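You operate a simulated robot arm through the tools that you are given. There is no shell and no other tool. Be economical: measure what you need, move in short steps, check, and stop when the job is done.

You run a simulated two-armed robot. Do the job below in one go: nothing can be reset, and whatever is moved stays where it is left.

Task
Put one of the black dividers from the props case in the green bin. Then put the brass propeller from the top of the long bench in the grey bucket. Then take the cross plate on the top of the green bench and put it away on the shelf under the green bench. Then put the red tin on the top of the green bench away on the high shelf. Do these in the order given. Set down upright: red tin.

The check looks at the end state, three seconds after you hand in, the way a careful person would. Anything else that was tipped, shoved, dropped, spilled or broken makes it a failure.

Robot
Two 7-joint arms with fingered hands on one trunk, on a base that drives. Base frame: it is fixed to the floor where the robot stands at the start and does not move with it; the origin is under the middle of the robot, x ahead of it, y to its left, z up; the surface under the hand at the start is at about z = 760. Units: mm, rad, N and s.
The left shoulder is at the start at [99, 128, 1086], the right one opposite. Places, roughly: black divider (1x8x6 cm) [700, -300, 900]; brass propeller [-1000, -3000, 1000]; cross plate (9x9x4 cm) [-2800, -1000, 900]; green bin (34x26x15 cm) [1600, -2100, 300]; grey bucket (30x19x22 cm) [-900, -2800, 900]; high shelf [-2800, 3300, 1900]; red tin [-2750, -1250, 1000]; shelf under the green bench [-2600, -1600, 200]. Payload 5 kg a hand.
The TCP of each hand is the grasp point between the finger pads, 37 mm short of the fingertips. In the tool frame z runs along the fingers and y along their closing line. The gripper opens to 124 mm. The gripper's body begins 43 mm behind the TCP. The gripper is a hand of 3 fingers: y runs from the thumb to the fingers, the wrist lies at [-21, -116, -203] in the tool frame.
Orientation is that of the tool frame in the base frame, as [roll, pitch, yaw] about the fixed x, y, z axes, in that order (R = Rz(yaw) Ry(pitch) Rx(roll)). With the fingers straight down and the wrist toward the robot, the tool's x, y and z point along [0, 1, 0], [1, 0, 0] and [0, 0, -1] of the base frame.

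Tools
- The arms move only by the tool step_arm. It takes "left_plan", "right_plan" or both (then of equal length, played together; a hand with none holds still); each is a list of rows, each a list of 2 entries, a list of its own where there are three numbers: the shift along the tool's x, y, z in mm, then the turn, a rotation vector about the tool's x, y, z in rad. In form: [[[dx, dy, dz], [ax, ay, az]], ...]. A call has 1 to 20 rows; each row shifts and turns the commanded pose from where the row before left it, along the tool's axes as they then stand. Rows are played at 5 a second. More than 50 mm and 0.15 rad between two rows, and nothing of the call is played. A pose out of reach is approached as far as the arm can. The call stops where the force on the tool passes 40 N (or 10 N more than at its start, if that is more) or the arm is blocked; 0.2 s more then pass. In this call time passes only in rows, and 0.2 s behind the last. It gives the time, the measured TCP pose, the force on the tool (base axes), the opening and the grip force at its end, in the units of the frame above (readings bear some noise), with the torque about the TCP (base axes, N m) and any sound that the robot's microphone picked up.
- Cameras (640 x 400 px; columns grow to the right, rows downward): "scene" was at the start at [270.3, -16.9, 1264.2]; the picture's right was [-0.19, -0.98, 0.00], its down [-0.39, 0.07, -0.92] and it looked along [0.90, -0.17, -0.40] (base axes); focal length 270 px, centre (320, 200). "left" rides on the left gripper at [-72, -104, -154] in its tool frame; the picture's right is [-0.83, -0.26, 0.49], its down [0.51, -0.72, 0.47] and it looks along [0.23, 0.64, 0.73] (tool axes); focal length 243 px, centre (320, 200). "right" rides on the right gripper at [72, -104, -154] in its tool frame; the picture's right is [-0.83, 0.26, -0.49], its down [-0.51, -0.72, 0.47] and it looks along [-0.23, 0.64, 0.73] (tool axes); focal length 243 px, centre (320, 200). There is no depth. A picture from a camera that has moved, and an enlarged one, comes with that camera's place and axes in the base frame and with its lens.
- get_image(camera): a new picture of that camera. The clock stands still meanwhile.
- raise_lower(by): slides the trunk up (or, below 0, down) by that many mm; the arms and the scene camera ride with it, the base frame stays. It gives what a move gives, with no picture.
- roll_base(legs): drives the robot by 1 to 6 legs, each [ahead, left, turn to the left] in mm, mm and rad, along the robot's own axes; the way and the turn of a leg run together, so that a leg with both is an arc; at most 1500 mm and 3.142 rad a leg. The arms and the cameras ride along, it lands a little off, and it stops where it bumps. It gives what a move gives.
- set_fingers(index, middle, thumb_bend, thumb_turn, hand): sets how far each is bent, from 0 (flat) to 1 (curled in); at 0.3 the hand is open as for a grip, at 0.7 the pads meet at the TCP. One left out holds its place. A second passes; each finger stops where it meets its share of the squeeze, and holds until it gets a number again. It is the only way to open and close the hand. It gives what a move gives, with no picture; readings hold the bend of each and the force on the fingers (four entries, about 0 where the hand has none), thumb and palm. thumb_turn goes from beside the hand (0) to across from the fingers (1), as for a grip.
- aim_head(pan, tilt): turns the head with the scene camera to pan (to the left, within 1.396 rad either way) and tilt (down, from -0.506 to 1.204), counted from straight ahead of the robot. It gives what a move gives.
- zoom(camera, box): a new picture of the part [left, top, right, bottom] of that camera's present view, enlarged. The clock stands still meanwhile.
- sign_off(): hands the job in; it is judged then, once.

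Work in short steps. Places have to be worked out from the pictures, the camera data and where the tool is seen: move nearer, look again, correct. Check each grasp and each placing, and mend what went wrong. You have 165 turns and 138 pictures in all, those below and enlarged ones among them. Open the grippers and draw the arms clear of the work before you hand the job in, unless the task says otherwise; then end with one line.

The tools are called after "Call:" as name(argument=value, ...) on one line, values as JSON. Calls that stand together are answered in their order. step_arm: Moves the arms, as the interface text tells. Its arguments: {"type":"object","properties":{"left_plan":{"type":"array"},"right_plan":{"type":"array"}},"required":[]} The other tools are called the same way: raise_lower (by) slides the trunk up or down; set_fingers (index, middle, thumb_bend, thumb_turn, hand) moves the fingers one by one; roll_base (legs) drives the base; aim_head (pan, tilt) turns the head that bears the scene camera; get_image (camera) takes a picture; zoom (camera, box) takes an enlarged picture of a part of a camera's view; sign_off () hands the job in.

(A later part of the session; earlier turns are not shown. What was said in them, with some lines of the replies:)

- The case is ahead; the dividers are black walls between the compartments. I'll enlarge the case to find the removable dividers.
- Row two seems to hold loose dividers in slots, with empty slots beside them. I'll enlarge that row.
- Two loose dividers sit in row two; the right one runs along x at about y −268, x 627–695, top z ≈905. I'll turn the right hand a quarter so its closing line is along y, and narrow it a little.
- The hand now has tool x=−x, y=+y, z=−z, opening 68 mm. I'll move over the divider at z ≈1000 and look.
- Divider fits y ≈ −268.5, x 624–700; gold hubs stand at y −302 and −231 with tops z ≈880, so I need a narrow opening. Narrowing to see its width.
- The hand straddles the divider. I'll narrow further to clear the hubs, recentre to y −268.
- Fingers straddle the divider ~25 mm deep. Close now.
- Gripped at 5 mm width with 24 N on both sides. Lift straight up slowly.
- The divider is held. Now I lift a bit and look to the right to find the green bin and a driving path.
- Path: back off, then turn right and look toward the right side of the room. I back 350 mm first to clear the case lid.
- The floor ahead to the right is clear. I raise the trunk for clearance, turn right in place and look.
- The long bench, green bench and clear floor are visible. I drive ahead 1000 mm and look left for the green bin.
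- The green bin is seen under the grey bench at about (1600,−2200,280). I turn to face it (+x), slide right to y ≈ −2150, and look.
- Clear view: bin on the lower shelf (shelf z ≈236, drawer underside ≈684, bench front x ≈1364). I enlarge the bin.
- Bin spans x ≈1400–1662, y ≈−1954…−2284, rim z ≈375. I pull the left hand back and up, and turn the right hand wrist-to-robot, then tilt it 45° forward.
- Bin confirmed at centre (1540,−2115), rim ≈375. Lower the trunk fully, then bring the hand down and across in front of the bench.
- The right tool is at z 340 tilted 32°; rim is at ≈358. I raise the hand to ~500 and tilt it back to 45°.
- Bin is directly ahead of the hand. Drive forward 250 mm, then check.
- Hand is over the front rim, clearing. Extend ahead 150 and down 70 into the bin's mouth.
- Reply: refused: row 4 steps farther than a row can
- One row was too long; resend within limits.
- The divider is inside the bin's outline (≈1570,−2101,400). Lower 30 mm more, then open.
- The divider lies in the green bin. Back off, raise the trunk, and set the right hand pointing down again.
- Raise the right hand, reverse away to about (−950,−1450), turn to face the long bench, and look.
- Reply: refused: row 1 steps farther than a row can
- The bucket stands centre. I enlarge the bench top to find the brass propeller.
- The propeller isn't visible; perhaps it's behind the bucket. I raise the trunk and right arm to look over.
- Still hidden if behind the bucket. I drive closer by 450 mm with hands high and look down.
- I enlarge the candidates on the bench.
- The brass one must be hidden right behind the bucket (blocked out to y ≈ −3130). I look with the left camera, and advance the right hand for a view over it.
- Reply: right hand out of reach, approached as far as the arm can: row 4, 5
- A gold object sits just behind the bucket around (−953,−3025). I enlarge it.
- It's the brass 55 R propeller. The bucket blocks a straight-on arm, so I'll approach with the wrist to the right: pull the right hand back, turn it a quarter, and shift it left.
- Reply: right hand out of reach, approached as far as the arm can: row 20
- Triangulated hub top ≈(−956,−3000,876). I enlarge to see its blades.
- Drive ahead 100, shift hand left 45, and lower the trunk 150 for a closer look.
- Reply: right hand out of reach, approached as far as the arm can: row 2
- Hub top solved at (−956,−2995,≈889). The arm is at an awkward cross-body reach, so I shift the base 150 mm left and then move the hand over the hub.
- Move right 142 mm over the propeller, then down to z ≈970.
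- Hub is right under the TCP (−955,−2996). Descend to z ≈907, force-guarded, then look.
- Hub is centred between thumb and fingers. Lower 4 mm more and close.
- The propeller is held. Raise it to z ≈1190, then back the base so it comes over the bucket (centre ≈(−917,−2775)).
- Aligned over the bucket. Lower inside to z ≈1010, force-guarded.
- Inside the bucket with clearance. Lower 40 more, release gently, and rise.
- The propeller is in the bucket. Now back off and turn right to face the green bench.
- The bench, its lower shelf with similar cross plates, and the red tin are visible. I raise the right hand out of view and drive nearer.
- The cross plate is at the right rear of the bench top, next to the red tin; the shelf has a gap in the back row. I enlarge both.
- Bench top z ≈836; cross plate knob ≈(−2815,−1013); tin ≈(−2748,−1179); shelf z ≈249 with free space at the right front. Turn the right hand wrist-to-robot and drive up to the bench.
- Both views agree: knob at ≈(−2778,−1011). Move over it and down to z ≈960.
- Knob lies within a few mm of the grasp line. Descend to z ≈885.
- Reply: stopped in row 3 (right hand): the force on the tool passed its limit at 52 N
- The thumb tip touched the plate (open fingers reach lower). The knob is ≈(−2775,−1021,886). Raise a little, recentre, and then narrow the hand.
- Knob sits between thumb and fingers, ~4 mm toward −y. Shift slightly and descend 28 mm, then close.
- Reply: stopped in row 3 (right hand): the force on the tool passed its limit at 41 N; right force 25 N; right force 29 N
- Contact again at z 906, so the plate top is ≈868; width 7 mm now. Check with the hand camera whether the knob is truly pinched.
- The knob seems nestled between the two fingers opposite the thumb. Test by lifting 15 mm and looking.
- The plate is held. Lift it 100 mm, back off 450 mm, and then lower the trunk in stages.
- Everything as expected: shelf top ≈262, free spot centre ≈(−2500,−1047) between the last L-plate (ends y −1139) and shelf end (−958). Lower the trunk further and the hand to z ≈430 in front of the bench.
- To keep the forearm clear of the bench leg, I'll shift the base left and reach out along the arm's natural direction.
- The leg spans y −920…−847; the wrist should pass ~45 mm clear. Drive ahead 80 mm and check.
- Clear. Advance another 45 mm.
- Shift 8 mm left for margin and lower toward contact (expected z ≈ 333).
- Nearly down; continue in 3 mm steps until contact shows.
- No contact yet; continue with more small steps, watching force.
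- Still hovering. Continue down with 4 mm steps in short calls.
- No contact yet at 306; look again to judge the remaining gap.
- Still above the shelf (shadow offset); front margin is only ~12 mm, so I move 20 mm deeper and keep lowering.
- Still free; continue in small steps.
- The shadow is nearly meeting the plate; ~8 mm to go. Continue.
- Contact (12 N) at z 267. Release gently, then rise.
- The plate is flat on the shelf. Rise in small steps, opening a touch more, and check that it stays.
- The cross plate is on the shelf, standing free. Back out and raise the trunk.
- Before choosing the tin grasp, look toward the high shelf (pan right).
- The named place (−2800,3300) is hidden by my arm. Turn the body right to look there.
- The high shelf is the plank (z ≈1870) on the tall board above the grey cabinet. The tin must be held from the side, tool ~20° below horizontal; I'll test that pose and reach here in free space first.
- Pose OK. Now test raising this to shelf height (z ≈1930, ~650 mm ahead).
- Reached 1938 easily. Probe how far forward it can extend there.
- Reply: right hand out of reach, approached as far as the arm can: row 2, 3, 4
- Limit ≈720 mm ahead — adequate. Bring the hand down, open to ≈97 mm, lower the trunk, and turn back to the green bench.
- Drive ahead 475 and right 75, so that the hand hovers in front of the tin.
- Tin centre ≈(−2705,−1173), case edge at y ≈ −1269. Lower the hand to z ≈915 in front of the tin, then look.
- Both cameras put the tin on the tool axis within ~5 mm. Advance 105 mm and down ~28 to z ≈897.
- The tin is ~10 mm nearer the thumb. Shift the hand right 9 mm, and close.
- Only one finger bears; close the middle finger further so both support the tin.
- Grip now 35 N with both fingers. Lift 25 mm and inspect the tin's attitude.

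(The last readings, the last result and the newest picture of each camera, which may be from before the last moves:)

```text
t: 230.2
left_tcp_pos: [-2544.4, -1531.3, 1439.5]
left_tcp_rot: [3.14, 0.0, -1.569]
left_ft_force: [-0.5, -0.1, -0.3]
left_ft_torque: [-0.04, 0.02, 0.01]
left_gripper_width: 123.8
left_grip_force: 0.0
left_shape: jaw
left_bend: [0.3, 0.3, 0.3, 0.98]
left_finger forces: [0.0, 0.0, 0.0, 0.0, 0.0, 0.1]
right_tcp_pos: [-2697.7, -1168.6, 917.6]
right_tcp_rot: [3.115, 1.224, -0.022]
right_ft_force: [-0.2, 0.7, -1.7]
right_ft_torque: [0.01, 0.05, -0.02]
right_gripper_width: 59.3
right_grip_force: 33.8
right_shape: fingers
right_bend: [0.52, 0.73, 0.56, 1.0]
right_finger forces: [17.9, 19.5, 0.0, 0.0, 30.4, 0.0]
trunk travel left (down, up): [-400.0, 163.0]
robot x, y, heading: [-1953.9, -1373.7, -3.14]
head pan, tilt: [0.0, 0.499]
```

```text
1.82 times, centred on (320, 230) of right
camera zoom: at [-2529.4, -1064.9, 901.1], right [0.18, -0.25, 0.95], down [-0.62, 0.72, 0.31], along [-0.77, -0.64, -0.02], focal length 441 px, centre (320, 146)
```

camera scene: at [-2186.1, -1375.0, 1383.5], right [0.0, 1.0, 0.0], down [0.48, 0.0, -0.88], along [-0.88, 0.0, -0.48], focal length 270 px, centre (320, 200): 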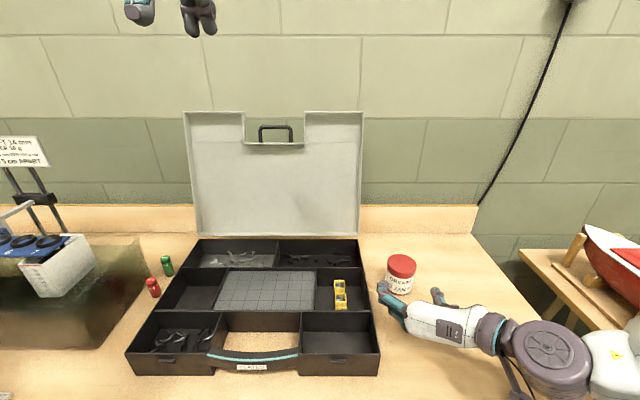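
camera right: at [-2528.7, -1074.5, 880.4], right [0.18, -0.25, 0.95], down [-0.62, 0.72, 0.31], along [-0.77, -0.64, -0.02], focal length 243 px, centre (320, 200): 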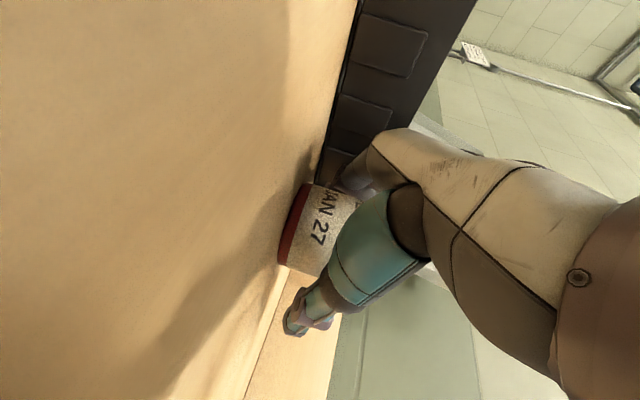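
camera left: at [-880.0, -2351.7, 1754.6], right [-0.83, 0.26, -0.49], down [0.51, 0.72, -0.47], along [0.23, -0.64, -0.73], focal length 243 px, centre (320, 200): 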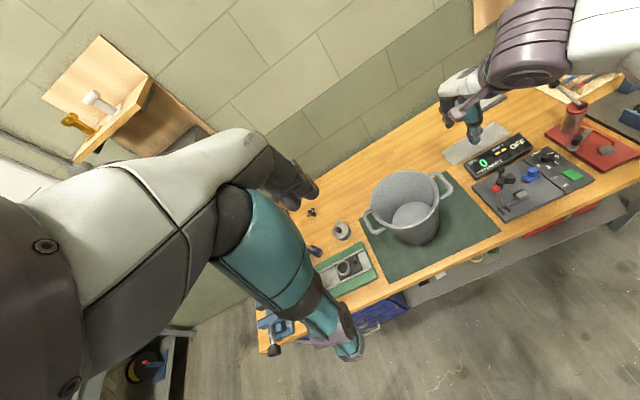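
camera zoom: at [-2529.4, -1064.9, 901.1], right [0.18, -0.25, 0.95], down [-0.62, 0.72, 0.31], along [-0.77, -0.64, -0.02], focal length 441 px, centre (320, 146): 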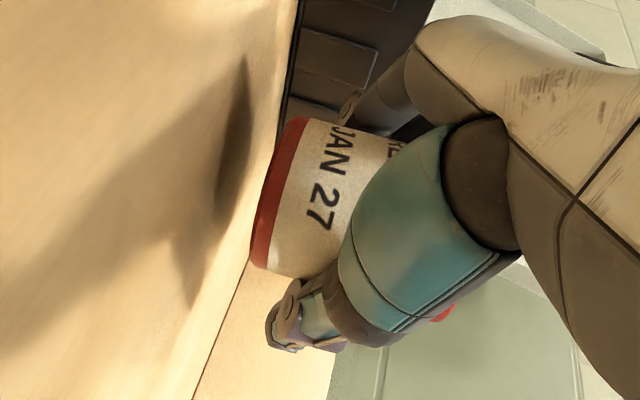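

The tin is held clear of the bench. Lift higher, back away 750, turn right and look along the route.

Call:
step_arm(right_plan=[[[-42, 0, -15], [0, 0, 0]], [[-42, 0, -15], [0, 0, 0]], [[-42, 0, -15], [0, 0, 0]], [[-42, 0, -15], [0, 0, 0]], [[-20, 0, -7], [0, 0, 0]]])

Call:
roll_base(legs=[[-750, 0, 0], [0, 0, -1.57]])

Call:
aim_head(pan=0.1, tilt=0.3)

Call:
get_image(camera="scene")

```text
t: 231.4
left_tcp_pos: [-2543.0, -1531.3, 1441.0]
left_tcp_rot: [3.14, -0.001, -1.568]
left_ft_force: [0.3, 0.6, -0.1]
left_ft_torque: [0.04, -0.02, 0.01]
left_gripper_width: 123.7
left_grip_force: 0.1
left_shape: jaw
left_bend: [0.3, 0.3, 0.3, 0.98]
left_finger forces: [0.0, 0.0, 0.0, 0.0, 0.0, 0.0]
right_tcp_pos: [-2697.2, -1167.4, 1119.5]
right_tcp_rot: [3.116, 1.224, -0.021]
right_ft_force: [-0.3, 0.4, -1.4]
right_ft_torque: [0.01, 0.02, 0.01]
right_gripper_width: 59.8
right_grip_force: 33.3
right_shape: fingers
right_bend: [0.52, 0.73, 0.56, 1.0]
right_finger forces: [17.8, 19.1, 0.1, 0.0, 30.1, 0.1]
trunk travel left (down, up): [-400.0, 163.0]
robot x, y, heading: [-1954.3, -1373.6, -3.137]
head pan, tilt: [0.0, 0.499]
```

```text
t: 239.2
left_tcp_pos: [-1373.6, -781.6, 1439.4]
left_tcp_rot: [3.14, 0.0, -3.129]
left_ft_force: [0.1, -0.2, -0.3]
left_ft_torque: [0.0, 0.03, -0.03]
left_gripper_width: 123.9
left_grip_force: 0.1
left_shape: jaw
left_bend: [0.3, 0.3, 0.3, 0.98]
left_finger forces: [0.1, 0.1, 0.0, 0.1, 0.1, 0.1]
right_tcp_pos: [-1009.7, -623.5, 1118.2]
right_tcp_rot: [3.117, 1.223, -1.579]
right_ft_force: [-0.1, 0.5, -2.2]
right_ft_torque: [0.03, -0.01, 0.0]
right_gripper_width: 59.5
right_grip_force: 32.8
right_shape: fingers
right_bend: [0.52, 0.73, 0.56, 1.0]
right_finger forces: [17.5, 18.1, 0.0, 0.0, 29.5, 0.0]
trunk travel left (down, up): [-400.0, 163.0]
robot x, y, heading: [-1208.9, -1374.1, 1.583]
head pan, tilt: [0.0, 0.499]
```

```text
t: 239.9
left_tcp_pos: [-1372.5, -781.9, 1439.8]
left_tcp_rot: [3.139, 0.0, -3.13]
left_ft_force: [-0.3, -0.3, 0.8]
left_ft_torque: [-0.01, 0.01, -0.01]
left_gripper_width: 123.7
left_grip_force: 0.0
left_shape: jaw
left_bend: [0.3, 0.3, 0.3, 0.98]
left_finger forces: [0.0, 0.1, 0.0, 0.0, 0.1, 0.2]
right_tcp_pos: [-1010.2, -622.6, 1118.6]
right_tcp_rot: [3.115, 1.225, -1.581]
right_ft_force: [0.1, -0.7, -1.8]
right_ft_torque: [0.02, 0.0, -0.01]
right_gripper_width: 59.4
right_grip_force: 32.9
right_shape: fingers
right_bend: [0.52, 0.73, 0.56, 1.0]
right_finger forces: [17.5, 18.3, 0.0, 0.0, 29.6, 0.1]
trunk travel left (down, up): [-400.0, 163.0]
robot x, y, heading: [-1207.6, -1373.1, 1.584]
head pan, tilt: [0.099, 0.3]
```

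```text
25 pictures are left
camera scene: at [-1220.3, -1133.4, 1401.7], right [0.99, 0.11, 0.0], down [0.03, -0.29, -0.96], along [-0.11, 0.95, -0.3], focal length 270 px, centre (320, 200)
```

scene: 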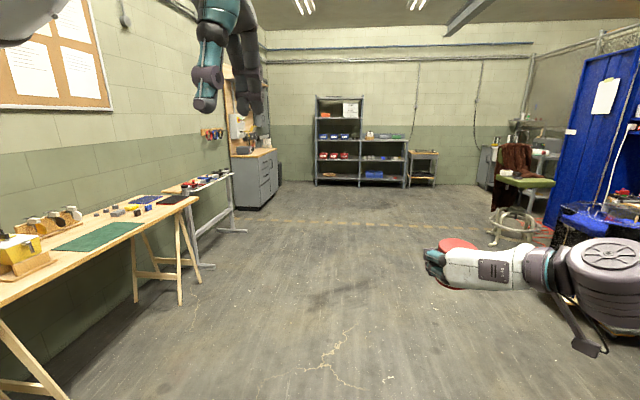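

The route is clear. Drive up the room to y ≈3050, turn left to face the cabinet, and look.

Call:
roll_base(legs=[[1500, 0, 0], [1500, 0, 0], [1420, 0, 0], [0, 0, 1.56]])

Call:
raise_lower(by=160)

Call:
aim_head(pan=0.0, tilt=-0.1)

Call:
get_image(camera="scene")

```text
t: 264.9
left_tcp_pos: [-1809.1, 2938.8, 1439.3]
left_tcp_rot: [3.139, -0.001, -1.619]
left_ft_force: [-0.3, 0.4, 0.1]
left_ft_torque: [-0.01, 0.0, -0.01]
left_gripper_width: 123.6
left_grip_force: 0.1
left_shape: jaw
left_bend: [0.3, 0.3, 0.3, 0.98]
left_finger forces: [0.0, 0.0, 0.1, 0.0, 0.1, 0.0]
right_tcp_pos: [-1947.3, 3310.0, 1118.8]
right_tcp_rot: [3.116, 1.226, -0.072]
right_ft_force: [-0.1, -0.4, -1.8]
right_ft_torque: [-0.01, 0.01, 0.01]
right_gripper_width: 59.2
right_grip_force: 31.9
right_shape: fingers
right_bend: [0.52, 0.73, 0.56, 1.0]
right_finger forces: [17.2, 17.4, 0.2, 0.1, 29.3, 0.0]
trunk travel left (down, up): [-400.0, 163.0]
robot x, y, heading: [-1211.8, 3064.6, 3.097]
head pan, tilt: [0.099, 0.3]
```

```text
t: 266.7
left_tcp_pos: [-1811.7, 2937.6, 1596.0]
left_tcp_rot: [-3.14, -0.002, -1.621]
left_ft_force: [-0.4, 0.2, 0.2]
left_ft_torque: [-0.02, -0.04, -0.02]
left_gripper_width: 123.9
left_grip_force: 0.1
left_shape: jaw
left_bend: [0.3, 0.3, 0.3, 0.98]
left_finger forces: [0.1, 0.1, 0.0, 0.0, 0.0, 0.0]
right_tcp_pos: [-1946.2, 3309.1, 1276.6]
right_tcp_rot: [3.112, 1.222, -0.075]
right_ft_force: [-0.4, 0.3, -3.3]
right_ft_torque: [-0.05, 0.06, 0.02]
right_gripper_width: 59.3
right_grip_force: 32.2
right_shape: fingers
right_bend: [0.52, 0.73, 0.56, 1.0]
right_finger forces: [17.3, 17.2, 0.0, 0.1, 29.1, 0.0]
trunk travel left (down, up): [-560.0, 3.0]
robot x, y, heading: [-1206.0, 3061.0, 3.089]
head pan, tilt: [0.099, 0.3]
```

```text
t: 267.6
left_tcp_pos: [-1810.7, 2938.7, 1598.6]
left_tcp_rot: [3.14, 0.0, -1.619]
left_ft_force: [-0.5, -0.1, 0.3]
left_ft_torque: [-0.02, 0.02, 0.02]
left_gripper_width: 123.9
left_grip_force: 0.0
left_shape: jaw
left_bend: [0.3, 0.3, 0.3, 0.98]
left_finger forces: [0.0, 0.0, 0.0, 0.0, 0.1, 0.0]
right_tcp_pos: [-1945.7, 3309.3, 1277.4]
right_tcp_rot: [3.113, 1.223, -0.075]
right_ft_force: [0.0, 0.2, -2.9]
right_ft_torque: [0.04, 0.0, -0.02]
right_gripper_width: 59.1
right_grip_force: 31.7
right_shape: fingers
right_bend: [0.52, 0.73, 0.56, 1.0]
right_finger forces: [17.2, 17.1, 0.1, 0.1, 29.3, 0.0]
trunk travel left (down, up): [-560.0, 3.0]
robot x, y, heading: [-1207.9, 3066.1, 3.087]
head pan, tilt: [0.0, -0.099]
```

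```text
24 pictures are left
camera scene: at [-1328.2, 3071.1, 1627.5], right [0.05, 1.0, 0.0], down [-0.1, 0.0, -1.0], along [-0.99, 0.05, 0.1], focal length 270 px, centre (320, 200)
```

scene: 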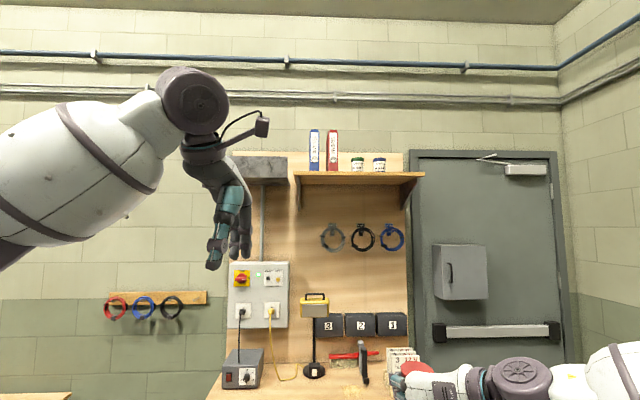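

The shelf plank has binders, two tins, and free space at its right end. Move closer and right, square up, and look again to triangulate.

Call:
roll_base(legs=[[0, -290, 0.05], [450, 0, 0]])

Call:
aim_head(pan=0.0, tilt=-0.3)

Call:
get_image(camera="scene")

```text
t: 273.0
left_tcp_pos: [-2235.4, 3194.6, 1602.1]
left_tcp_rot: [3.136, -0.001, -1.565]
left_ft_force: [0.7, 0.2, -0.2]
left_ft_torque: [0.01, 0.02, -0.02]
left_gripper_width: 124.0
left_grip_force: 0.1
left_shape: jaw
left_bend: [0.3, 0.3, 0.3, 0.98]
left_finger forces: [0.0, 0.0, 0.0, 0.0, 0.0, 0.0]
right_tcp_pos: [-2392.2, 3558.8, 1281.5]
right_tcp_rot: [3.115, 1.229, -0.02]
right_ft_force: [0.5, 1.2, -1.3]
right_ft_torque: [-0.02, 0.04, -0.03]
right_gripper_width: 59.4
right_grip_force: 31.7
right_shape: fingers
right_bend: [0.52, 0.73, 0.56, 1.0]
right_finger forces: [17.2, 17.2, 0.0, 0.0, 29.1, 0.0]
trunk travel left (down, up): [-560.0, 3.0]
robot x, y, heading: [-1645.9, 3351.3, -3.134]
head pan, tilt: [0.0, -0.099]
```

```text
t: 273.8
left_tcp_pos: [-2238.2, 3194.9, 1600.1]
left_tcp_rot: [3.137, -0.001, -1.566]
left_ft_force: [0.4, 0.5, -0.3]
left_ft_torque: [0.04, -0.01, 0.03]
left_gripper_width: 123.9
left_grip_force: 0.1
left_shape: jaw
left_bend: [0.3, 0.3, 0.3, 0.98]
left_finger forces: [0.0, 0.1, 0.1, 0.0, 0.0, 0.0]
right_tcp_pos: [-2393.6, 3557.9, 1279.1]
right_tcp_rot: [3.115, 1.225, -0.02]
right_ft_force: [-0.9, 0.2, -1.9]
right_ft_torque: [0.04, 0.03, 0.0]
right_gripper_width: 59.2
right_grip_force: 31.5
right_shape: fingers
right_bend: [0.52, 0.73, 0.56, 1.0]
right_finger forces: [17.2, 17.3, 0.0, 0.0, 29.2, 0.1]
trunk travel left (down, up): [-560.0, 3.0]
robot x, y, heading: [-1645.1, 3350.1, -3.139]
head pan, tilt: [0.0, -0.3]
```

```text
23 pictures are left
camera scene: at [-1754.8, 3352.3, 1644.5], right [0.0, 1.0, 0.0], down [-0.3, 0.0, -0.96], along [-0.96, 0.0, 0.3], focal length 270 px, centre (320, 200)
```

scene: 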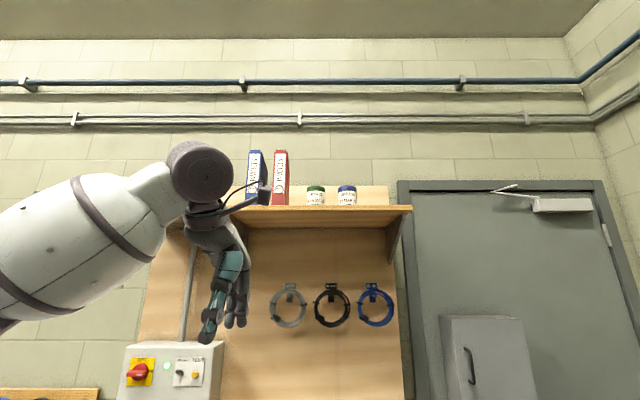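

Shelf: front edge x ≈−2637, top z ≈1896, right end y ≈3660; existing tin ends at y ≈3495, so I aim for (−2740,3585). Raise the right hand to z ≈1975 here, and lower the left out of the shelf's way.

Call:
step_arm(left_plan=[[[0, 0, 15.6], [0, 0, 0]], [[0, 0, 15.6], [0, 0, 0]], [[0, 0, 15.6], [0, 0, 0]], [[0, 0, 15.6], [0, 0, 0]], [[0, 0, 15.6], [0, 0, 0]], [[0, 0, 15.6], [0, 0, 0]], [[0, 0, 15.6], [0, 0, 0]], [[0, 0, 15.6], [0, 0, 0]], [[0, 0, 15.6], [0, 0, 0]], [[0, 0, 15.6], [0, 0, 0]], [[0, 0, 15.6], [0, 0, 0]], [[0, 0, 15.6], [0, 0, 0]], [[0, 0, 15.6], [0, 0, 0]], [[0, 0, 15.6], [0, 0, 0]], [[0, 0, 15.6], [0, 0, 0]], [[0, 0, 15.6], [0, 0, 0]]], right_plan=[[[-39, 0, -20.1], [0, 0, 0]], [[-39, 0, -20.1], [0, 0, 0]], [[-39, 0, -20.1], [0, 0, 0]], [[-39, 0, -20.1], [0, 0, 0]], [[-39, 0, -20.1], [0, 0, 0]], [[-39, 0, -20.1], [0, 0, 0]], [[-39, 0, -20.1], [0, 0, 0]], [[-39, 0, -20.1], [0, 0, 0]], [[-39, 0, -20.1], [0, 0, 0]], [[-39, 0, -20.1], [0, 0, 0]], [[-39, 0, -20.1], [0, 0, 0]], [[-39, 0, -20.1], [0, 0, 0]], [[-39, 0, -20.1], [0, 0, 0]], [[-39, 0, -20.1], [0, 0, 0]], [[-39, 0, -20.1], [0, 0, 0]], [[-39, 0, -20.1], [0, 0, 0]]])

Call:
get_image(camera="scene")

Call:
get_image(camera="right")

```text
t: 277.1
left_tcp_pos: [-2242.7, 3192.7, 1348.6]
left_tcp_rot: [3.14, -0.001, -1.567]
left_ft_force: [-0.5, -0.5, 0.0]
left_ft_torque: [0.02, -0.03, 0.01]
left_gripper_width: 123.5
left_grip_force: 0.2
left_shape: jaw
left_bend: [0.3, 0.3, 0.3, 0.98]
left_finger forces: [0.0, 0.1, 0.0, 0.0, 0.0, 0.0]
right_tcp_pos: [-2304.9, 3563.0, 1972.3]
right_tcp_rot: [3.116, 1.222, -0.018]
right_ft_force: [-0.3, -0.3, -1.0]
right_ft_torque: [0.04, 0.05, 0.0]
right_gripper_width: 59.5
right_grip_force: 31.6
right_shape: fingers
right_bend: [0.52, 0.73, 0.56, 1.0]
right_finger forces: [17.1, 16.8, 0.0, 0.0, 28.9, 0.0]
trunk travel left (down, up): [-560.0, 3.0]
robot x, y, heading: [-1646.0, 3347.9, -3.138]
head pan, tilt: [0.0, -0.3]
```

```text
22 pictures are left
camera scene: at [-1757.4, 3351.1, 1644.1], right [0.0, 1.0, 0.0], down [-0.29, 0.0, -0.96], along [-0.96, 0.0, 0.29], focal length 270 px, centre (320, 200)
```

scene: 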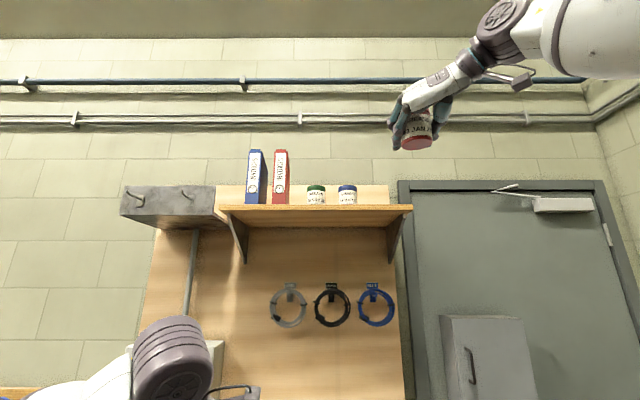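

```text
21 pictures are left
camera right: at [-2136.3, 3666.8, 1956.3], right [0.18, -0.25, 0.95], down [-0.62, 0.72, 0.31], along [-0.76, -0.64, -0.03], focal length 243 px, centre (320, 200)
```

right: 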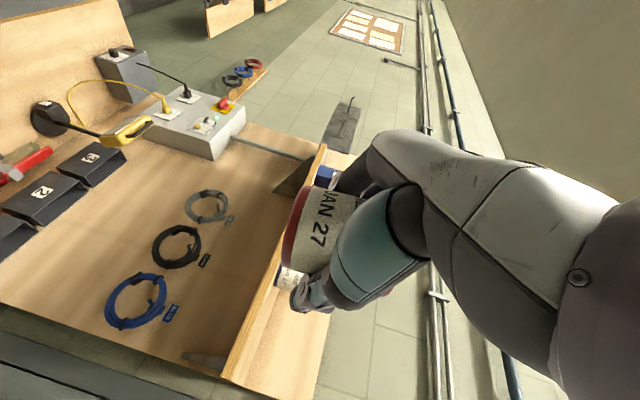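

Hand is above shelf height. Enlarge to judge the tin's tilt and the shelf.

Call:
zoom(camera="scene", box=[300, 70, 480, 230])

```text
2.50 times, centred on (390, 150) of scene
camera zoom: at [-1757.4, 3351.1, 1644.1], right [0.0, 1.0, 0.0], down [-0.29, 0.0, -0.96], along [-0.96, 0.0, 0.29], focal length 675 px, centre (145, 325)
```

zoom: 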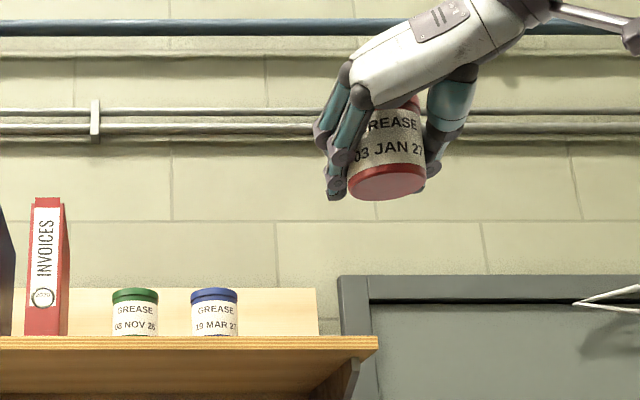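

The tin looks level; its bottom ≈1947, shelf top ≈1896. Drive ahead 435 and right 25 with the tin above the shelf, checking part-way.

Call:
roll_base(legs=[[280, -22, 0]])

Call:
get_image(camera="scene")

Call:
get_image(camera="right")

```text
t: 279.1
left_tcp_pos: [-2510.5, 3216.6, 1354.5]
left_tcp_rot: [3.132, 0.001, -1.57]
left_ft_force: [0.4, 0.1, 0.8]
left_ft_torque: [0.0, 0.05, 0.01]
left_gripper_width: 123.8
left_grip_force: 0.1
left_shape: jaw
left_bend: [0.3, 0.3, 0.3, 0.98]
left_finger forces: [0.0, 0.1, 0.1, 0.0, 0.1, 0.0]
right_tcp_pos: [-2564.5, 3586.0, 1980.1]
right_tcp_rot: [3.113, 1.234, -0.024]
right_ft_force: [0.2, -0.8, -1.0]
right_ft_torque: [0.0, 0.0, 0.01]
right_gripper_width: 59.2
right_grip_force: 31.2
right_shape: fingers
right_bend: [0.52, 0.73, 0.56, 1.0]
right_finger forces: [17.1, 16.7, 0.0, 0.0, 28.9, 0.0]
trunk travel left (down, up): [-560.0, 3.0]
robot x, y, heading: [-1921.9, 3374.6, -3.138]
head pan, tilt: [0.0, -0.3]
```

```text
19 pictures are left
camera scene: at [-2023.8, 3373.4, 1645.4], right [0.0, 1.0, 0.0], down [-0.3, 0.0, -0.95], along [-0.95, 0.0, 0.3], focal length 270 px, centre (320, 200)
```

scene: 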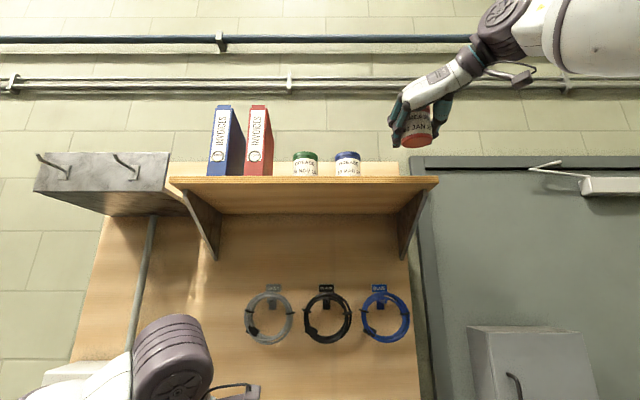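

```text
18 pictures are left
camera right: at [-2397.5, 3690.0, 1961.5], right [0.19, -0.25, 0.95], down [-0.62, 0.72, 0.32], along [-0.77, -0.64, -0.02], focal length 243 px, centre (320, 200)
```

right: 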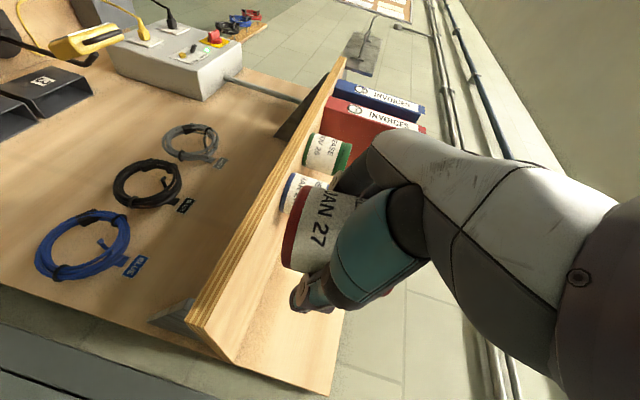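

Everything is clear; continue 165 mm so the tin comes over the shelf.

Call:
roll_base(legs=[[165, 0, 0]])

Call:
step_arm(right_plan=[[[0, 0, 0], [0, 0, 0]], [[0, 0, 0], [0, 0, 0]]])

Call:
get_image(camera="scene")

Call:
get_image(camera="right")

```text
t: 280.6
left_tcp_pos: [-2678.9, 3218.4, 1354.9]
left_tcp_rot: [3.131, 0.0, -1.573]
left_ft_force: [-0.3, -0.4, 0.5]
left_ft_torque: [0.0, 0.03, -0.02]
left_gripper_width: 123.7
left_grip_force: 0.0
left_shape: jaw
left_bend: [0.3, 0.3, 0.3, 0.98]
left_finger forces: [0.1, 0.1, 0.0, 0.0, 0.1, 0.1]
right_tcp_pos: [-2732.4, 3588.9, 1981.3]
right_tcp_rot: [3.107, 1.234, -0.033]
right_ft_force: [2.0, 0.1, -0.6]
right_ft_torque: [0.04, 0.02, 0.01]
right_gripper_width: 59.4
right_grip_force: 31.2
right_shape: fingers
right_bend: [0.52, 0.73, 0.56, 1.0]
right_finger forces: [17.1, 16.6, 0.0, 0.1, 29.0, 0.0]
trunk travel left (down, up): [-560.0, 3.0]
robot x, y, heading: [-2086.4, 3374.9, 3.139]
head pan, tilt: [0.0, -0.3]
```

```text
t: 281.1
left_tcp_pos: [-2681.1, 3218.6, 1353.1]
left_tcp_rot: [3.135, 0.001, -1.573]
left_ft_force: [-0.3, -0.1, 0.3]
left_ft_torque: [-0.03, 0.0, -0.01]
left_gripper_width: 123.9
left_grip_force: 0.1
left_shape: jaw
left_bend: [0.3, 0.3, 0.3, 0.98]
left_finger forces: [0.0, 0.1, 0.0, 0.1, 0.0, 0.1]
right_tcp_pos: [-2736.0, 3588.4, 1977.0]
right_tcp_rot: [3.114, 1.23, -0.025]
right_ft_force: [-0.4, -0.3, -1.8]
right_ft_torque: [0.0, 0.05, -0.03]
right_gripper_width: 59.0
right_grip_force: 31.2
right_shape: fingers
right_bend: [0.52, 0.73, 0.56, 1.0]
right_finger forces: [17.3, 16.8, 0.0, 0.1, 28.8, 0.0]
trunk travel left (down, up): [-560.0, 3.0]
robot x, y, heading: [-2088.2, 3376.7, 3.139]
head pan, tilt: [0.0, -0.3]
```

```text
17 pictures are left
camera scene: at [-2194.4, 3374.1, 1644.9], right [0.0, 1.0, 0.0], down [-0.3, 0.0, -0.95], along [-0.95, 0.0, 0.3], focal length 270 px, centre (320, 200)
```

scene: 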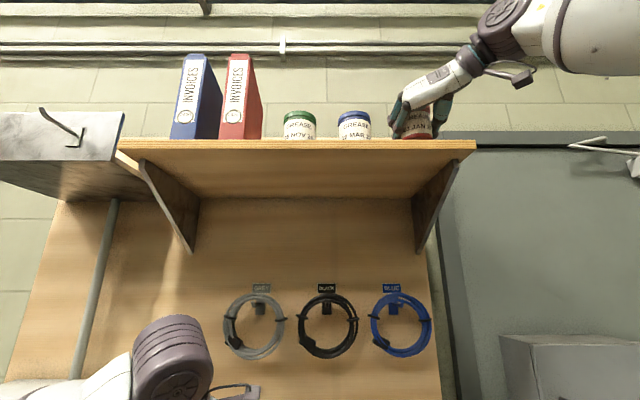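

```text
16 pictures are left
camera right: at [-2567.2, 3691.9, 1960.4], right [0.19, -0.25, 0.95], down [-0.61, 0.72, 0.31], along [-0.77, -0.64, -0.02], focal length 243 px, centre (320, 200)
```

right: 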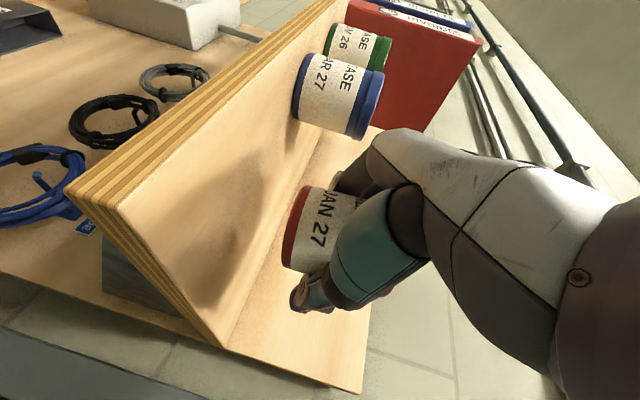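

The tin is over the free right part of the shelf (top ≈1900). Lower in steps watching the force.

Call:
step_arm(right_plan=[[[7.5, 0, 2.7], [0, 0, 0]], [[7.5, 0, 2.7], [0, 0, 0]], [[3.8, 0, 1.3], [0, 0, 0]], [[0, 0, 0], [0, 0, 0]]])

Call:
zoom(camera="right", box=[200, 120, 380, 320])

```text
t: 282.1
left_tcp_pos: [-2683.7, 3219.1, 1350.6]
left_tcp_rot: [3.137, 0.001, -1.572]
left_ft_force: [-1.9, 0.4, 1.1]
left_ft_torque: [0.03, -0.02, 0.0]
left_gripper_width: 123.9
left_grip_force: 0.0
left_shape: jaw
left_bend: [0.3, 0.3, 0.3, 0.98]
left_finger forces: [0.0, 0.1, 0.0, 0.0, 0.0, 0.0]
right_tcp_pos: [-2741.3, 3587.6, 1956.9]
right_tcp_rot: [3.108, 1.226, -0.032]
right_ft_force: [0.3, -0.3, -2.1]
right_ft_torque: [-0.01, 0.02, 0.01]
right_gripper_width: 59.1
right_grip_force: 31.2
right_shape: fingers
right_bend: [0.52, 0.73, 0.56, 1.0]
right_finger forces: [17.1, 16.7, 0.0, 0.0, 28.9, 0.0]
trunk travel left (down, up): [-560.0, 3.0]
robot x, y, heading: [-2088.6, 3372.0, 3.138]
head pan, tilt: [0.0, -0.3]
```

```text
2.00 times, centred on (290, 220) of right
camera zoom: at [-2572.5, 3691.8, 1939.0], right [0.18, -0.25, 0.95], down [-0.61, 0.72, 0.31], along [-0.77, -0.64, -0.02], focal length 485 px, centre (380, 160)
```

zoom: 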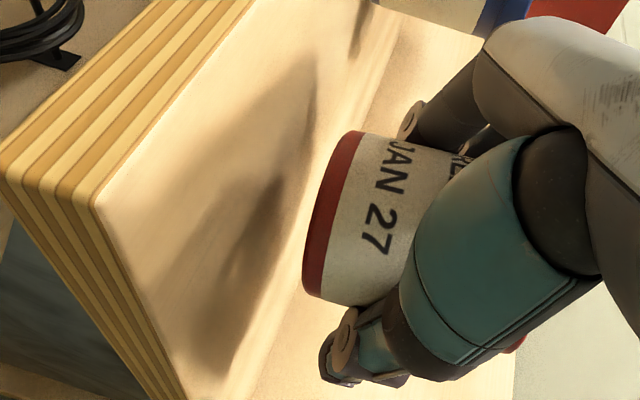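

Still a gap (shadow separated). Lower 12 mm, then in 3 mm steps.

Call:
step_arm(right_plan=[[[5.7, 0, 2], [0, 0, 0]], [[5.7, 0, 2], [0, 0, 0]], [[0, 0, 0], [0, 0, 0]]])

Call:
step_arm(right_plan=[[[2.8, 0, 1], [0, 0, 0]], [[2.8, 0, 1], [0, 0, 0]], [[0, 0, 0], [0, 0, 0]]])

Call:
zoom(camera="right", box=[200, 120, 380, 320])

```text
t: 282.9
left_tcp_pos: [-2684.5, 3218.8, 1349.6]
left_tcp_rot: [3.137, 0.0, -1.574]
left_ft_force: [0.8, 0.1, 0.0]
left_ft_torque: [0.0, -0.02, 0.01]
left_gripper_width: 123.9
left_grip_force: 0.1
left_shape: jaw
left_bend: [0.3, 0.3, 0.3, 0.98]
left_finger forces: [0.1, 0.0, 0.0, 0.0, 0.1, 0.1]
right_tcp_pos: [-2741.7, 3587.3, 1944.2]
right_tcp_rot: [3.111, 1.224, -0.029]
right_ft_force: [0.0, -0.2, -1.8]
right_ft_torque: [-0.02, -0.01, -0.01]
right_gripper_width: 59.1
right_grip_force: 31.2
right_shape: fingers
right_bend: [0.52, 0.73, 0.56, 1.0]
right_finger forces: [17.1, 16.6, 0.1, 0.1, 28.7, 0.0]
trunk travel left (down, up): [-560.0, 3.0]
robot x, y, heading: [-2089.0, 3370.6, 3.141]
head pan, tilt: [0.0, -0.3]
```

```text
t: 283.8
left_tcp_pos: [-2684.4, 3219.0, 1349.9]
left_tcp_rot: [3.138, -0.001, -1.572]
left_ft_force: [0.4, 0.0, -0.7]
left_ft_torque: [-0.04, 0.07, 0.02]
left_gripper_width: 123.9
left_grip_force: 0.1
left_shape: jaw
left_bend: [0.3, 0.3, 0.3, 0.98]
left_finger forces: [0.1, 0.0, 0.1, 0.1, 0.1, 0.1]
right_tcp_pos: [-2743.1, 3588.5, 1939.0]
right_tcp_rot: [3.107, 1.229, -0.034]
right_ft_force: [-0.1, 0.4, -2.1]
right_ft_torque: [-0.01, 0.06, 0.01]
right_gripper_width: 59.3
right_grip_force: 31.8
right_shape: fingers
right_bend: [0.52, 0.73, 0.56, 1.0]
right_finger forces: [17.1, 16.6, 0.1, 0.1, 28.9, 0.0]
trunk travel left (down, up): [-560.0, 3.0]
robot x, y, heading: [-2086.5, 3373.1, 3.135]
head pan, tilt: [0.0, -0.3]
```

```text
2.00 times, centred on (290, 220) of right
camera zoom: at [-2572.8, 3691.6, 1920.9], right [0.18, -0.25, 0.95], down [-0.61, 0.72, 0.31], along [-0.77, -0.64, -0.02], focal length 485 px, centre (380, 160)
```

zoom: 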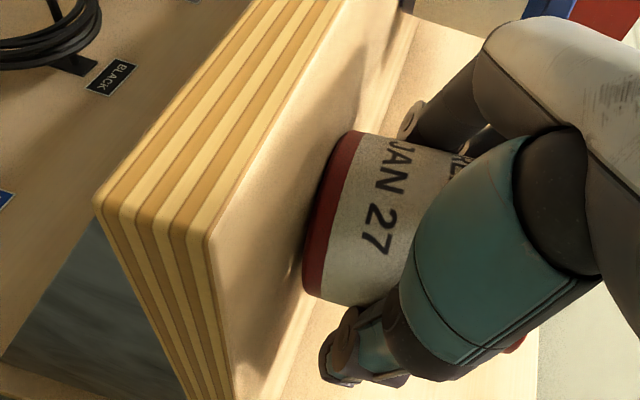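

Shadow is closing in. Continue with 3 mm steps.

Call:
step_arm(right_plan=[[[2.8, 0, 1], [0, 0, 0]], [[2.8, 0, 1], [0, 0, 0]], [[0, 0, 0], [0, 0, 0]]])

Call:
step_arm(right_plan=[[[2.8, 0, 1], [0, 0, 0]], [[0, 0, 0], [0, 0, 0]]])

Call:
step_arm(right_plan=[[[2, 0, 0.7], [0, 0, 0]], [[0, 0, 0], [0, 0, 0]]])

```text
t: 284.6
left_tcp_pos: [-2683.0, 3218.1, 1351.9]
left_tcp_rot: [3.136, 0.0, -1.572]
left_ft_force: [0.2, 0.5, -0.5]
left_ft_torque: [0.0, 0.0, -0.01]
left_gripper_width: 123.9
left_grip_force: 0.1
left_shape: jaw
left_bend: [0.3, 0.3, 0.3, 0.98]
left_finger forces: [0.1, 0.0, 0.0, 0.0, 0.0, 0.0]
right_tcp_pos: [-2739.6, 3587.8, 1935.8]
right_tcp_rot: [3.109, 1.23, -0.032]
right_ft_force: [-1.9, 0.9, 10.4]
right_ft_torque: [-0.14, -0.36, -0.06]
right_gripper_width: 59.2
right_grip_force: 34.7
right_shape: fingers
right_bend: [0.53, 0.73, 0.56, 1.0]
right_finger forces: [18.0, 22.2, 0.0, 0.0, 29.5, 0.0]
trunk travel left (down, up): [-560.0, 3.0]
robot x, y, heading: [-2089.8, 3374.7, 3.137]
head pan, tilt: [0.0, -0.3]
```

```text
t: 285.1
left_tcp_pos: [-2684.1, 3218.7, 1350.7]
left_tcp_rot: [3.137, -0.001, -1.574]
left_ft_force: [-0.6, 0.9, -0.1]
left_ft_torque: [-0.05, 0.02, 0.0]
left_gripper_width: 123.9
left_grip_force: 0.1
left_shape: jaw
left_bend: [0.3, 0.3, 0.3, 0.98]
left_finger forces: [0.0, 0.0, 0.0, 0.0, 0.0, 0.0]
right_tcp_pos: [-2739.4, 3587.7, 1932.2]
right_tcp_rot: [3.111, 1.228, -0.028]
right_ft_force: [-7.0, 1.8, 23.2]
right_ft_torque: [-0.39, -0.35, -0.12]
right_gripper_width: 59.4
right_grip_force: 34.7
right_shape: fingers
right_bend: [0.52, 0.73, 0.56, 1.0]
right_finger forces: [17.4, 21.9, 0.0, 0.0, 29.8, 0.0]
trunk travel left (down, up): [-560.0, 3.0]
robot x, y, heading: [-2089.1, 3373.1, 3.14]
head pan, tilt: [0.0, -0.3]
```

```text
t: 285.8
left_tcp_pos: [-2682.5, 3217.8, 1353.4]
left_tcp_rot: [3.137, 0.0, -1.573]
left_ft_force: [-0.4, -0.2, -0.1]
left_ft_torque: [-0.01, -0.01, 0.0]
left_gripper_width: 123.9
left_grip_force: 0.1
left_shape: jaw
left_bend: [0.3, 0.3, 0.3, 0.98]
left_finger forces: [0.0, 0.0, 0.0, 0.1, 0.1, 0.0]
right_tcp_pos: [-2738.5, 3588.2, 1931.6]
right_tcp_rot: [3.109, 1.232, -0.03]
right_ft_force: [-10.2, 2.8, 37.6]
right_ft_torque: [-0.42, -0.16, -0.17]
right_gripper_width: 59.5
right_grip_force: 34.4
right_shape: fingers
right_bend: [0.52, 0.73, 0.56, 1.0]
right_finger forces: [16.9, 21.6, 0.0, 0.0, 30.0, 0.0]
trunk travel left (down, up): [-560.0, 3.0]
robot x, y, heading: [-2087.5, 3377.7, 3.138]
head pan, tilt: [0.0, -0.3]
```

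Contact with the shelf. Relieve 4 mm of push, then open slowly.

Call:
step_arm(right_plan=[[[-3.6, 0, -1.3], [0, 0, 0]], [[0, 0, 0], [0, 0, 0]]])

Call:
set_fingers(hand="right", index=0.46, middle=0.46, thumb_bend=0.5)

Call:
zoom(camera="right", box=[200, 120, 380, 320])

Call:
zoom(camera="scene", box=[330, 60, 480, 180])

```text
t: 286.4
left_tcp_pos: [-2683.0, 3217.0, 1351.5]
left_tcp_rot: [3.138, 0.0, -1.572]
left_ft_force: [0.4, -0.2, -0.7]
left_ft_torque: [-0.01, 0.02, 0.0]
left_gripper_width: 123.8
left_grip_force: 0.1
left_shape: jaw
left_bend: [0.3, 0.3, 0.3, 0.98]
left_finger forces: [0.0, 0.0, 0.1, 0.0, 0.0, 0.1]
right_tcp_pos: [-2738.4, 3586.9, 1931.6]
right_tcp_rot: [3.121, 1.227, -0.016]
right_ft_force: [-0.3, 1.7, 18.1]
right_ft_torque: [-0.22, -0.19, 0.01]
right_gripper_width: 59.9
right_grip_force: 31.5
right_shape: fingers
right_bend: [0.53, 0.73, 0.56, 1.0]
right_finger forces: [16.9, 17.9, 0.1, 0.1, 29.3, 0.0]
trunk travel left (down, up): [-560.0, 3.0]
robot x, y, heading: [-2085.9, 3373.8, 3.138]
head pan, tilt: [0.0, -0.3]
```

```text
t: 287.4
left_tcp_pos: [-2683.0, 3218.6, 1351.4]
left_tcp_rot: [3.14, 0.0, -1.573]
left_ft_force: [-0.1, 0.1, 0.2]
left_ft_torque: [-0.01, -0.04, 0.02]
left_gripper_width: 123.8
left_grip_force: 0.1
left_shape: jaw
left_bend: [0.3, 0.3, 0.3, 0.98]
left_finger forces: [0.0, 0.1, 0.0, 0.1, 0.1, 0.0]
right_tcp_pos: [-2740.5, 3588.0, 1932.1]
right_tcp_rot: [3.116, 1.225, -0.023]
right_ft_force: [-0.3, 0.5, -0.2]
right_ft_torque: [-0.04, 0.0, -0.01]
right_gripper_width: 74.1
right_grip_force: 0.4
right_shape: fingers
right_bend: [0.46, 0.46, 0.5, 1.0]
right_finger forces: [0.3, 0.0, 0.0, 0.0, 0.6, 0.0]
trunk travel left (down, up): [-560.0, 3.0]
robot x, y, heading: [-2088.2, 3371.9, 3.141]
head pan, tilt: [0.0, -0.3]
```

```text
2.00 times, centred on (290, 220) of right
camera zoom: at [-2571.5, 3691.2, 1913.6], right [0.18, -0.25, 0.95], down [-0.61, 0.72, 0.31], along [-0.77, -0.64, -0.02], focal length 485 px, centre (380, 160)
```

zoom: 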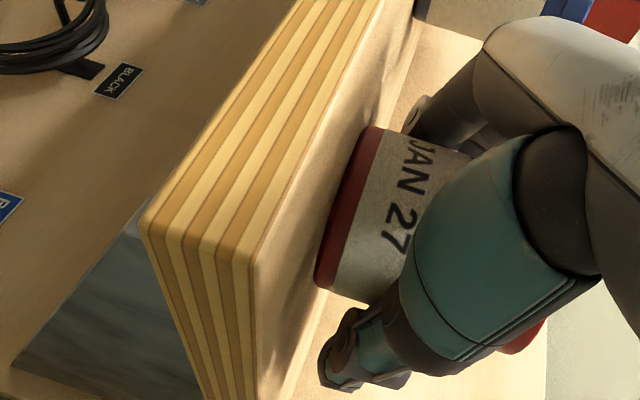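

```text
3.33 times, centred on (405, 120) of scene
camera zoom: at [-2197.6, 3374.1, 1644.4], right [0.0, 1.0, 0.0], down [-0.3, 0.0, -0.96], along [-0.96, 0.0, 0.3], focal length 900 px, centre (37, 467)
```

zoom: 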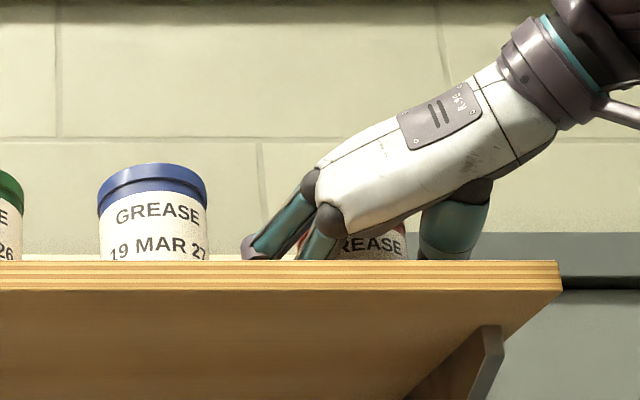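

The tin sits on the shelf, fingers nearly free. Open a little more and withdraw straight back along the tool axis.

Call:
set_fingers(hand="right", index=0.42, middle=0.42, thumb_bend=0.42)

Call:
step_arm(right_plan=[[[0, 0, -8], [0, 0, 0]], [[0, 0, -15], [0, 0, 0]], [[0, 0, -20], [0, 0, 0]], [[0, 0, -25], [0, 0, 0]], [[0, 0, -25], [0, 0, 0]]])

Call:
get_image(camera="right")

```text
t: 288.4
left_tcp_pos: [-2684.6, 3217.9, 1350.5]
left_tcp_rot: [3.139, 0.0, -1.573]
left_ft_force: [-0.7, 0.3, -0.5]
left_ft_torque: [-0.01, -0.01, 0.02]
left_gripper_width: 123.7
left_grip_force: 0.1
left_shape: jaw
left_bend: [0.3, 0.3, 0.3, 0.98]
left_finger forces: [0.0, 0.0, 0.0, 0.0, 0.0, 0.1]
right_tcp_pos: [-2740.5, 3587.3, 1931.0]
right_tcp_rot: [3.108, 1.228, -0.032]
right_ft_force: [-0.3, -0.3, 0.3]
right_ft_torque: [0.03, 0.01, 0.0]
right_gripper_width: 91.7
right_grip_force: 0.1
right_shape: fingers
right_bend: [0.42, 0.42, 0.42, 0.99]
right_finger forces: [0.0, 0.0, 0.0, 0.0, 0.1, 0.1]
trunk travel left (down, up): [-560.0, 3.0]
robot x, y, heading: [-2090.5, 3371.6, 3.137]
head pan, tilt: [0.0, -0.3]
```

```text
t: 289.6
left_tcp_pos: [-2680.9, 3219.7, 1352.3]
left_tcp_rot: [3.134, 0.001, -1.574]
left_ft_force: [-0.3, 0.1, 0.3]
left_ft_torque: [0.0, 0.01, 0.01]
left_gripper_width: 123.5
left_grip_force: 0.0
left_shape: jaw
left_bend: [0.3, 0.3, 0.3, 0.98]
left_finger forces: [0.0, 0.1, 0.0, 0.0, 0.1, 0.0]
right_tcp_pos: [-2651.0, 3588.0, 1964.8]
right_tcp_rot: [3.118, 1.23, -0.021]
right_ft_force: [0.5, -0.1, 0.2]
right_ft_torque: [0.03, -0.01, -0.02]
right_gripper_width: 91.8
right_grip_force: 0.0
right_shape: fingers
right_bend: [0.42, 0.42, 0.42, 0.99]
right_finger forces: [0.0, 0.0, 0.0, 0.0, 0.0, 0.1]
trunk travel left (down, up): [-560.0, 3.0]
robot x, y, heading: [-2087.1, 3373.8, 3.141]
head pan, tilt: [0.0, -0.3]
```

```text
11 pictures are left
camera right: at [-2480.3, 3691.9, 1947.0], right [0.19, -0.25, 0.95], down [-0.61, 0.72, 0.31], along [-0.77, -0.64, -0.02], focal length 243 px, centre (320, 200)
```

right: 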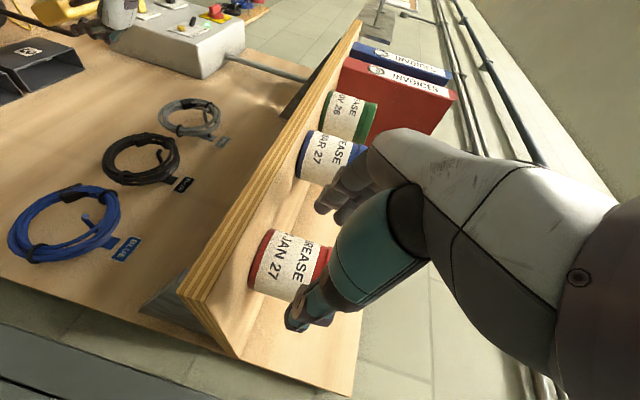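

The tin stands upright on the shelf in line with the others. Back the base off 450 mm, and take a last look.

Call:
roll_base(legs=[[-450, 0, 0]])

Call:
zoom(camera="scene", box=[200, 130, 460, 280])

```text
t: 292.3
left_tcp_pos: [-2239.2, 3219.1, 1349.2]
left_tcp_rot: [-3.142, 0.001, -1.577]
left_ft_force: [-0.3, -0.8, -0.2]
left_ft_torque: [-0.01, 0.0, 0.0]
left_gripper_width: 123.7
left_grip_force: 0.1
left_shape: jaw
left_bend: [0.3, 0.3, 0.3, 0.98]
left_finger forces: [0.0, 0.0, 0.0, 0.0, 0.0, 0.0]
right_tcp_pos: [-2210.4, 3589.8, 1960.3]
right_tcp_rot: [3.113, 1.223, -0.033]
right_ft_force: [0.0, 0.6, 0.8]
right_ft_torque: [0.0, 0.04, 0.01]
right_gripper_width: 91.9
right_grip_force: 0.0
right_shape: fingers
right_bend: [0.42, 0.42, 0.42, 0.99]
right_finger forces: [0.0, 0.0, 0.1, 0.0, 0.0, 0.0]
trunk travel left (down, up): [-560.0, 3.0]
robot x, y, heading: [-1638.9, 3369.0, 3.138]
head pan, tilt: [0.0, -0.3]
```

```text
2.46 times, centred on (330, 205) of scene
camera zoom: at [-1752.8, 3372.7, 1643.9], right [0.01, 1.0, 0.0], down [-0.29, 0.0, -0.96], along [-0.96, 0.01, 0.29], focal length 664 px, centre (295, 188)
```

zoom: 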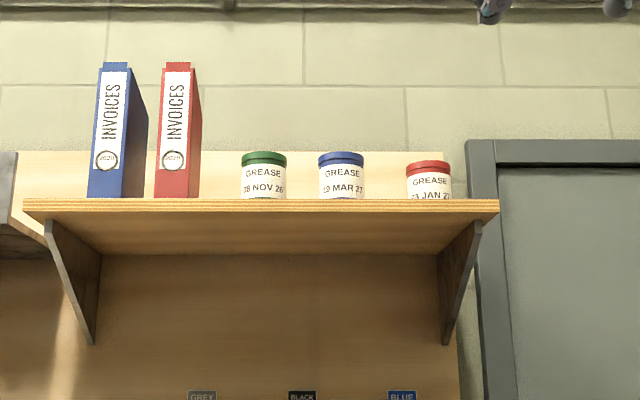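

The red tin stands upright on the high shelf and all four placings are done. Open the right hand fully and hand in.

Call:
set_fingers(hand="right", index=0.3, middle=0.3, thumb_bend=0.3)

Call:
sign_off()

```text
t: 293.3
left_tcp_pos: [-2235.1, 3219.9, 1351.7]
left_tcp_rot: [3.136, -0.001, -1.576]
left_ft_force: [1.3, 1.0, 0.0]
left_ft_torque: [0.01, 0.04, -0.01]
left_gripper_width: 123.8
left_grip_force: 0.1
left_shape: jaw
left_bend: [0.3, 0.3, 0.3, 0.98]
left_finger forces: [0.1, 0.1, 0.1, 0.0, 0.0, 0.1]
right_tcp_pos: [-2202.5, 3589.4, 1963.6]
right_tcp_rot: [3.113, 1.228, -0.032]
right_ft_force: [-0.3, 0.7, 0.2]
right_ft_torque: [0.01, -0.02, 0.0]
right_gripper_width: 128.4
right_grip_force: 0.1
right_shape: fingers
right_bend: [0.3, 0.3, 0.3, 0.98]
right_finger forces: [0.0, 0.0, 0.0, 0.0, 0.0, 0.1]
trunk travel left (down, up): [-560.0, 3.0]
robot x, y, heading: [-1639.5, 3375.7, 3.134]
head pan, tilt: [0.0, -0.3]
```

```text
The job is handed in.
```

All four jobs were done in order and handed in: the divider is in the green bin, the brass propeller in the grey bucket, the cross plate on the shelf under the green bench, and the red tin upright on the high shelf.
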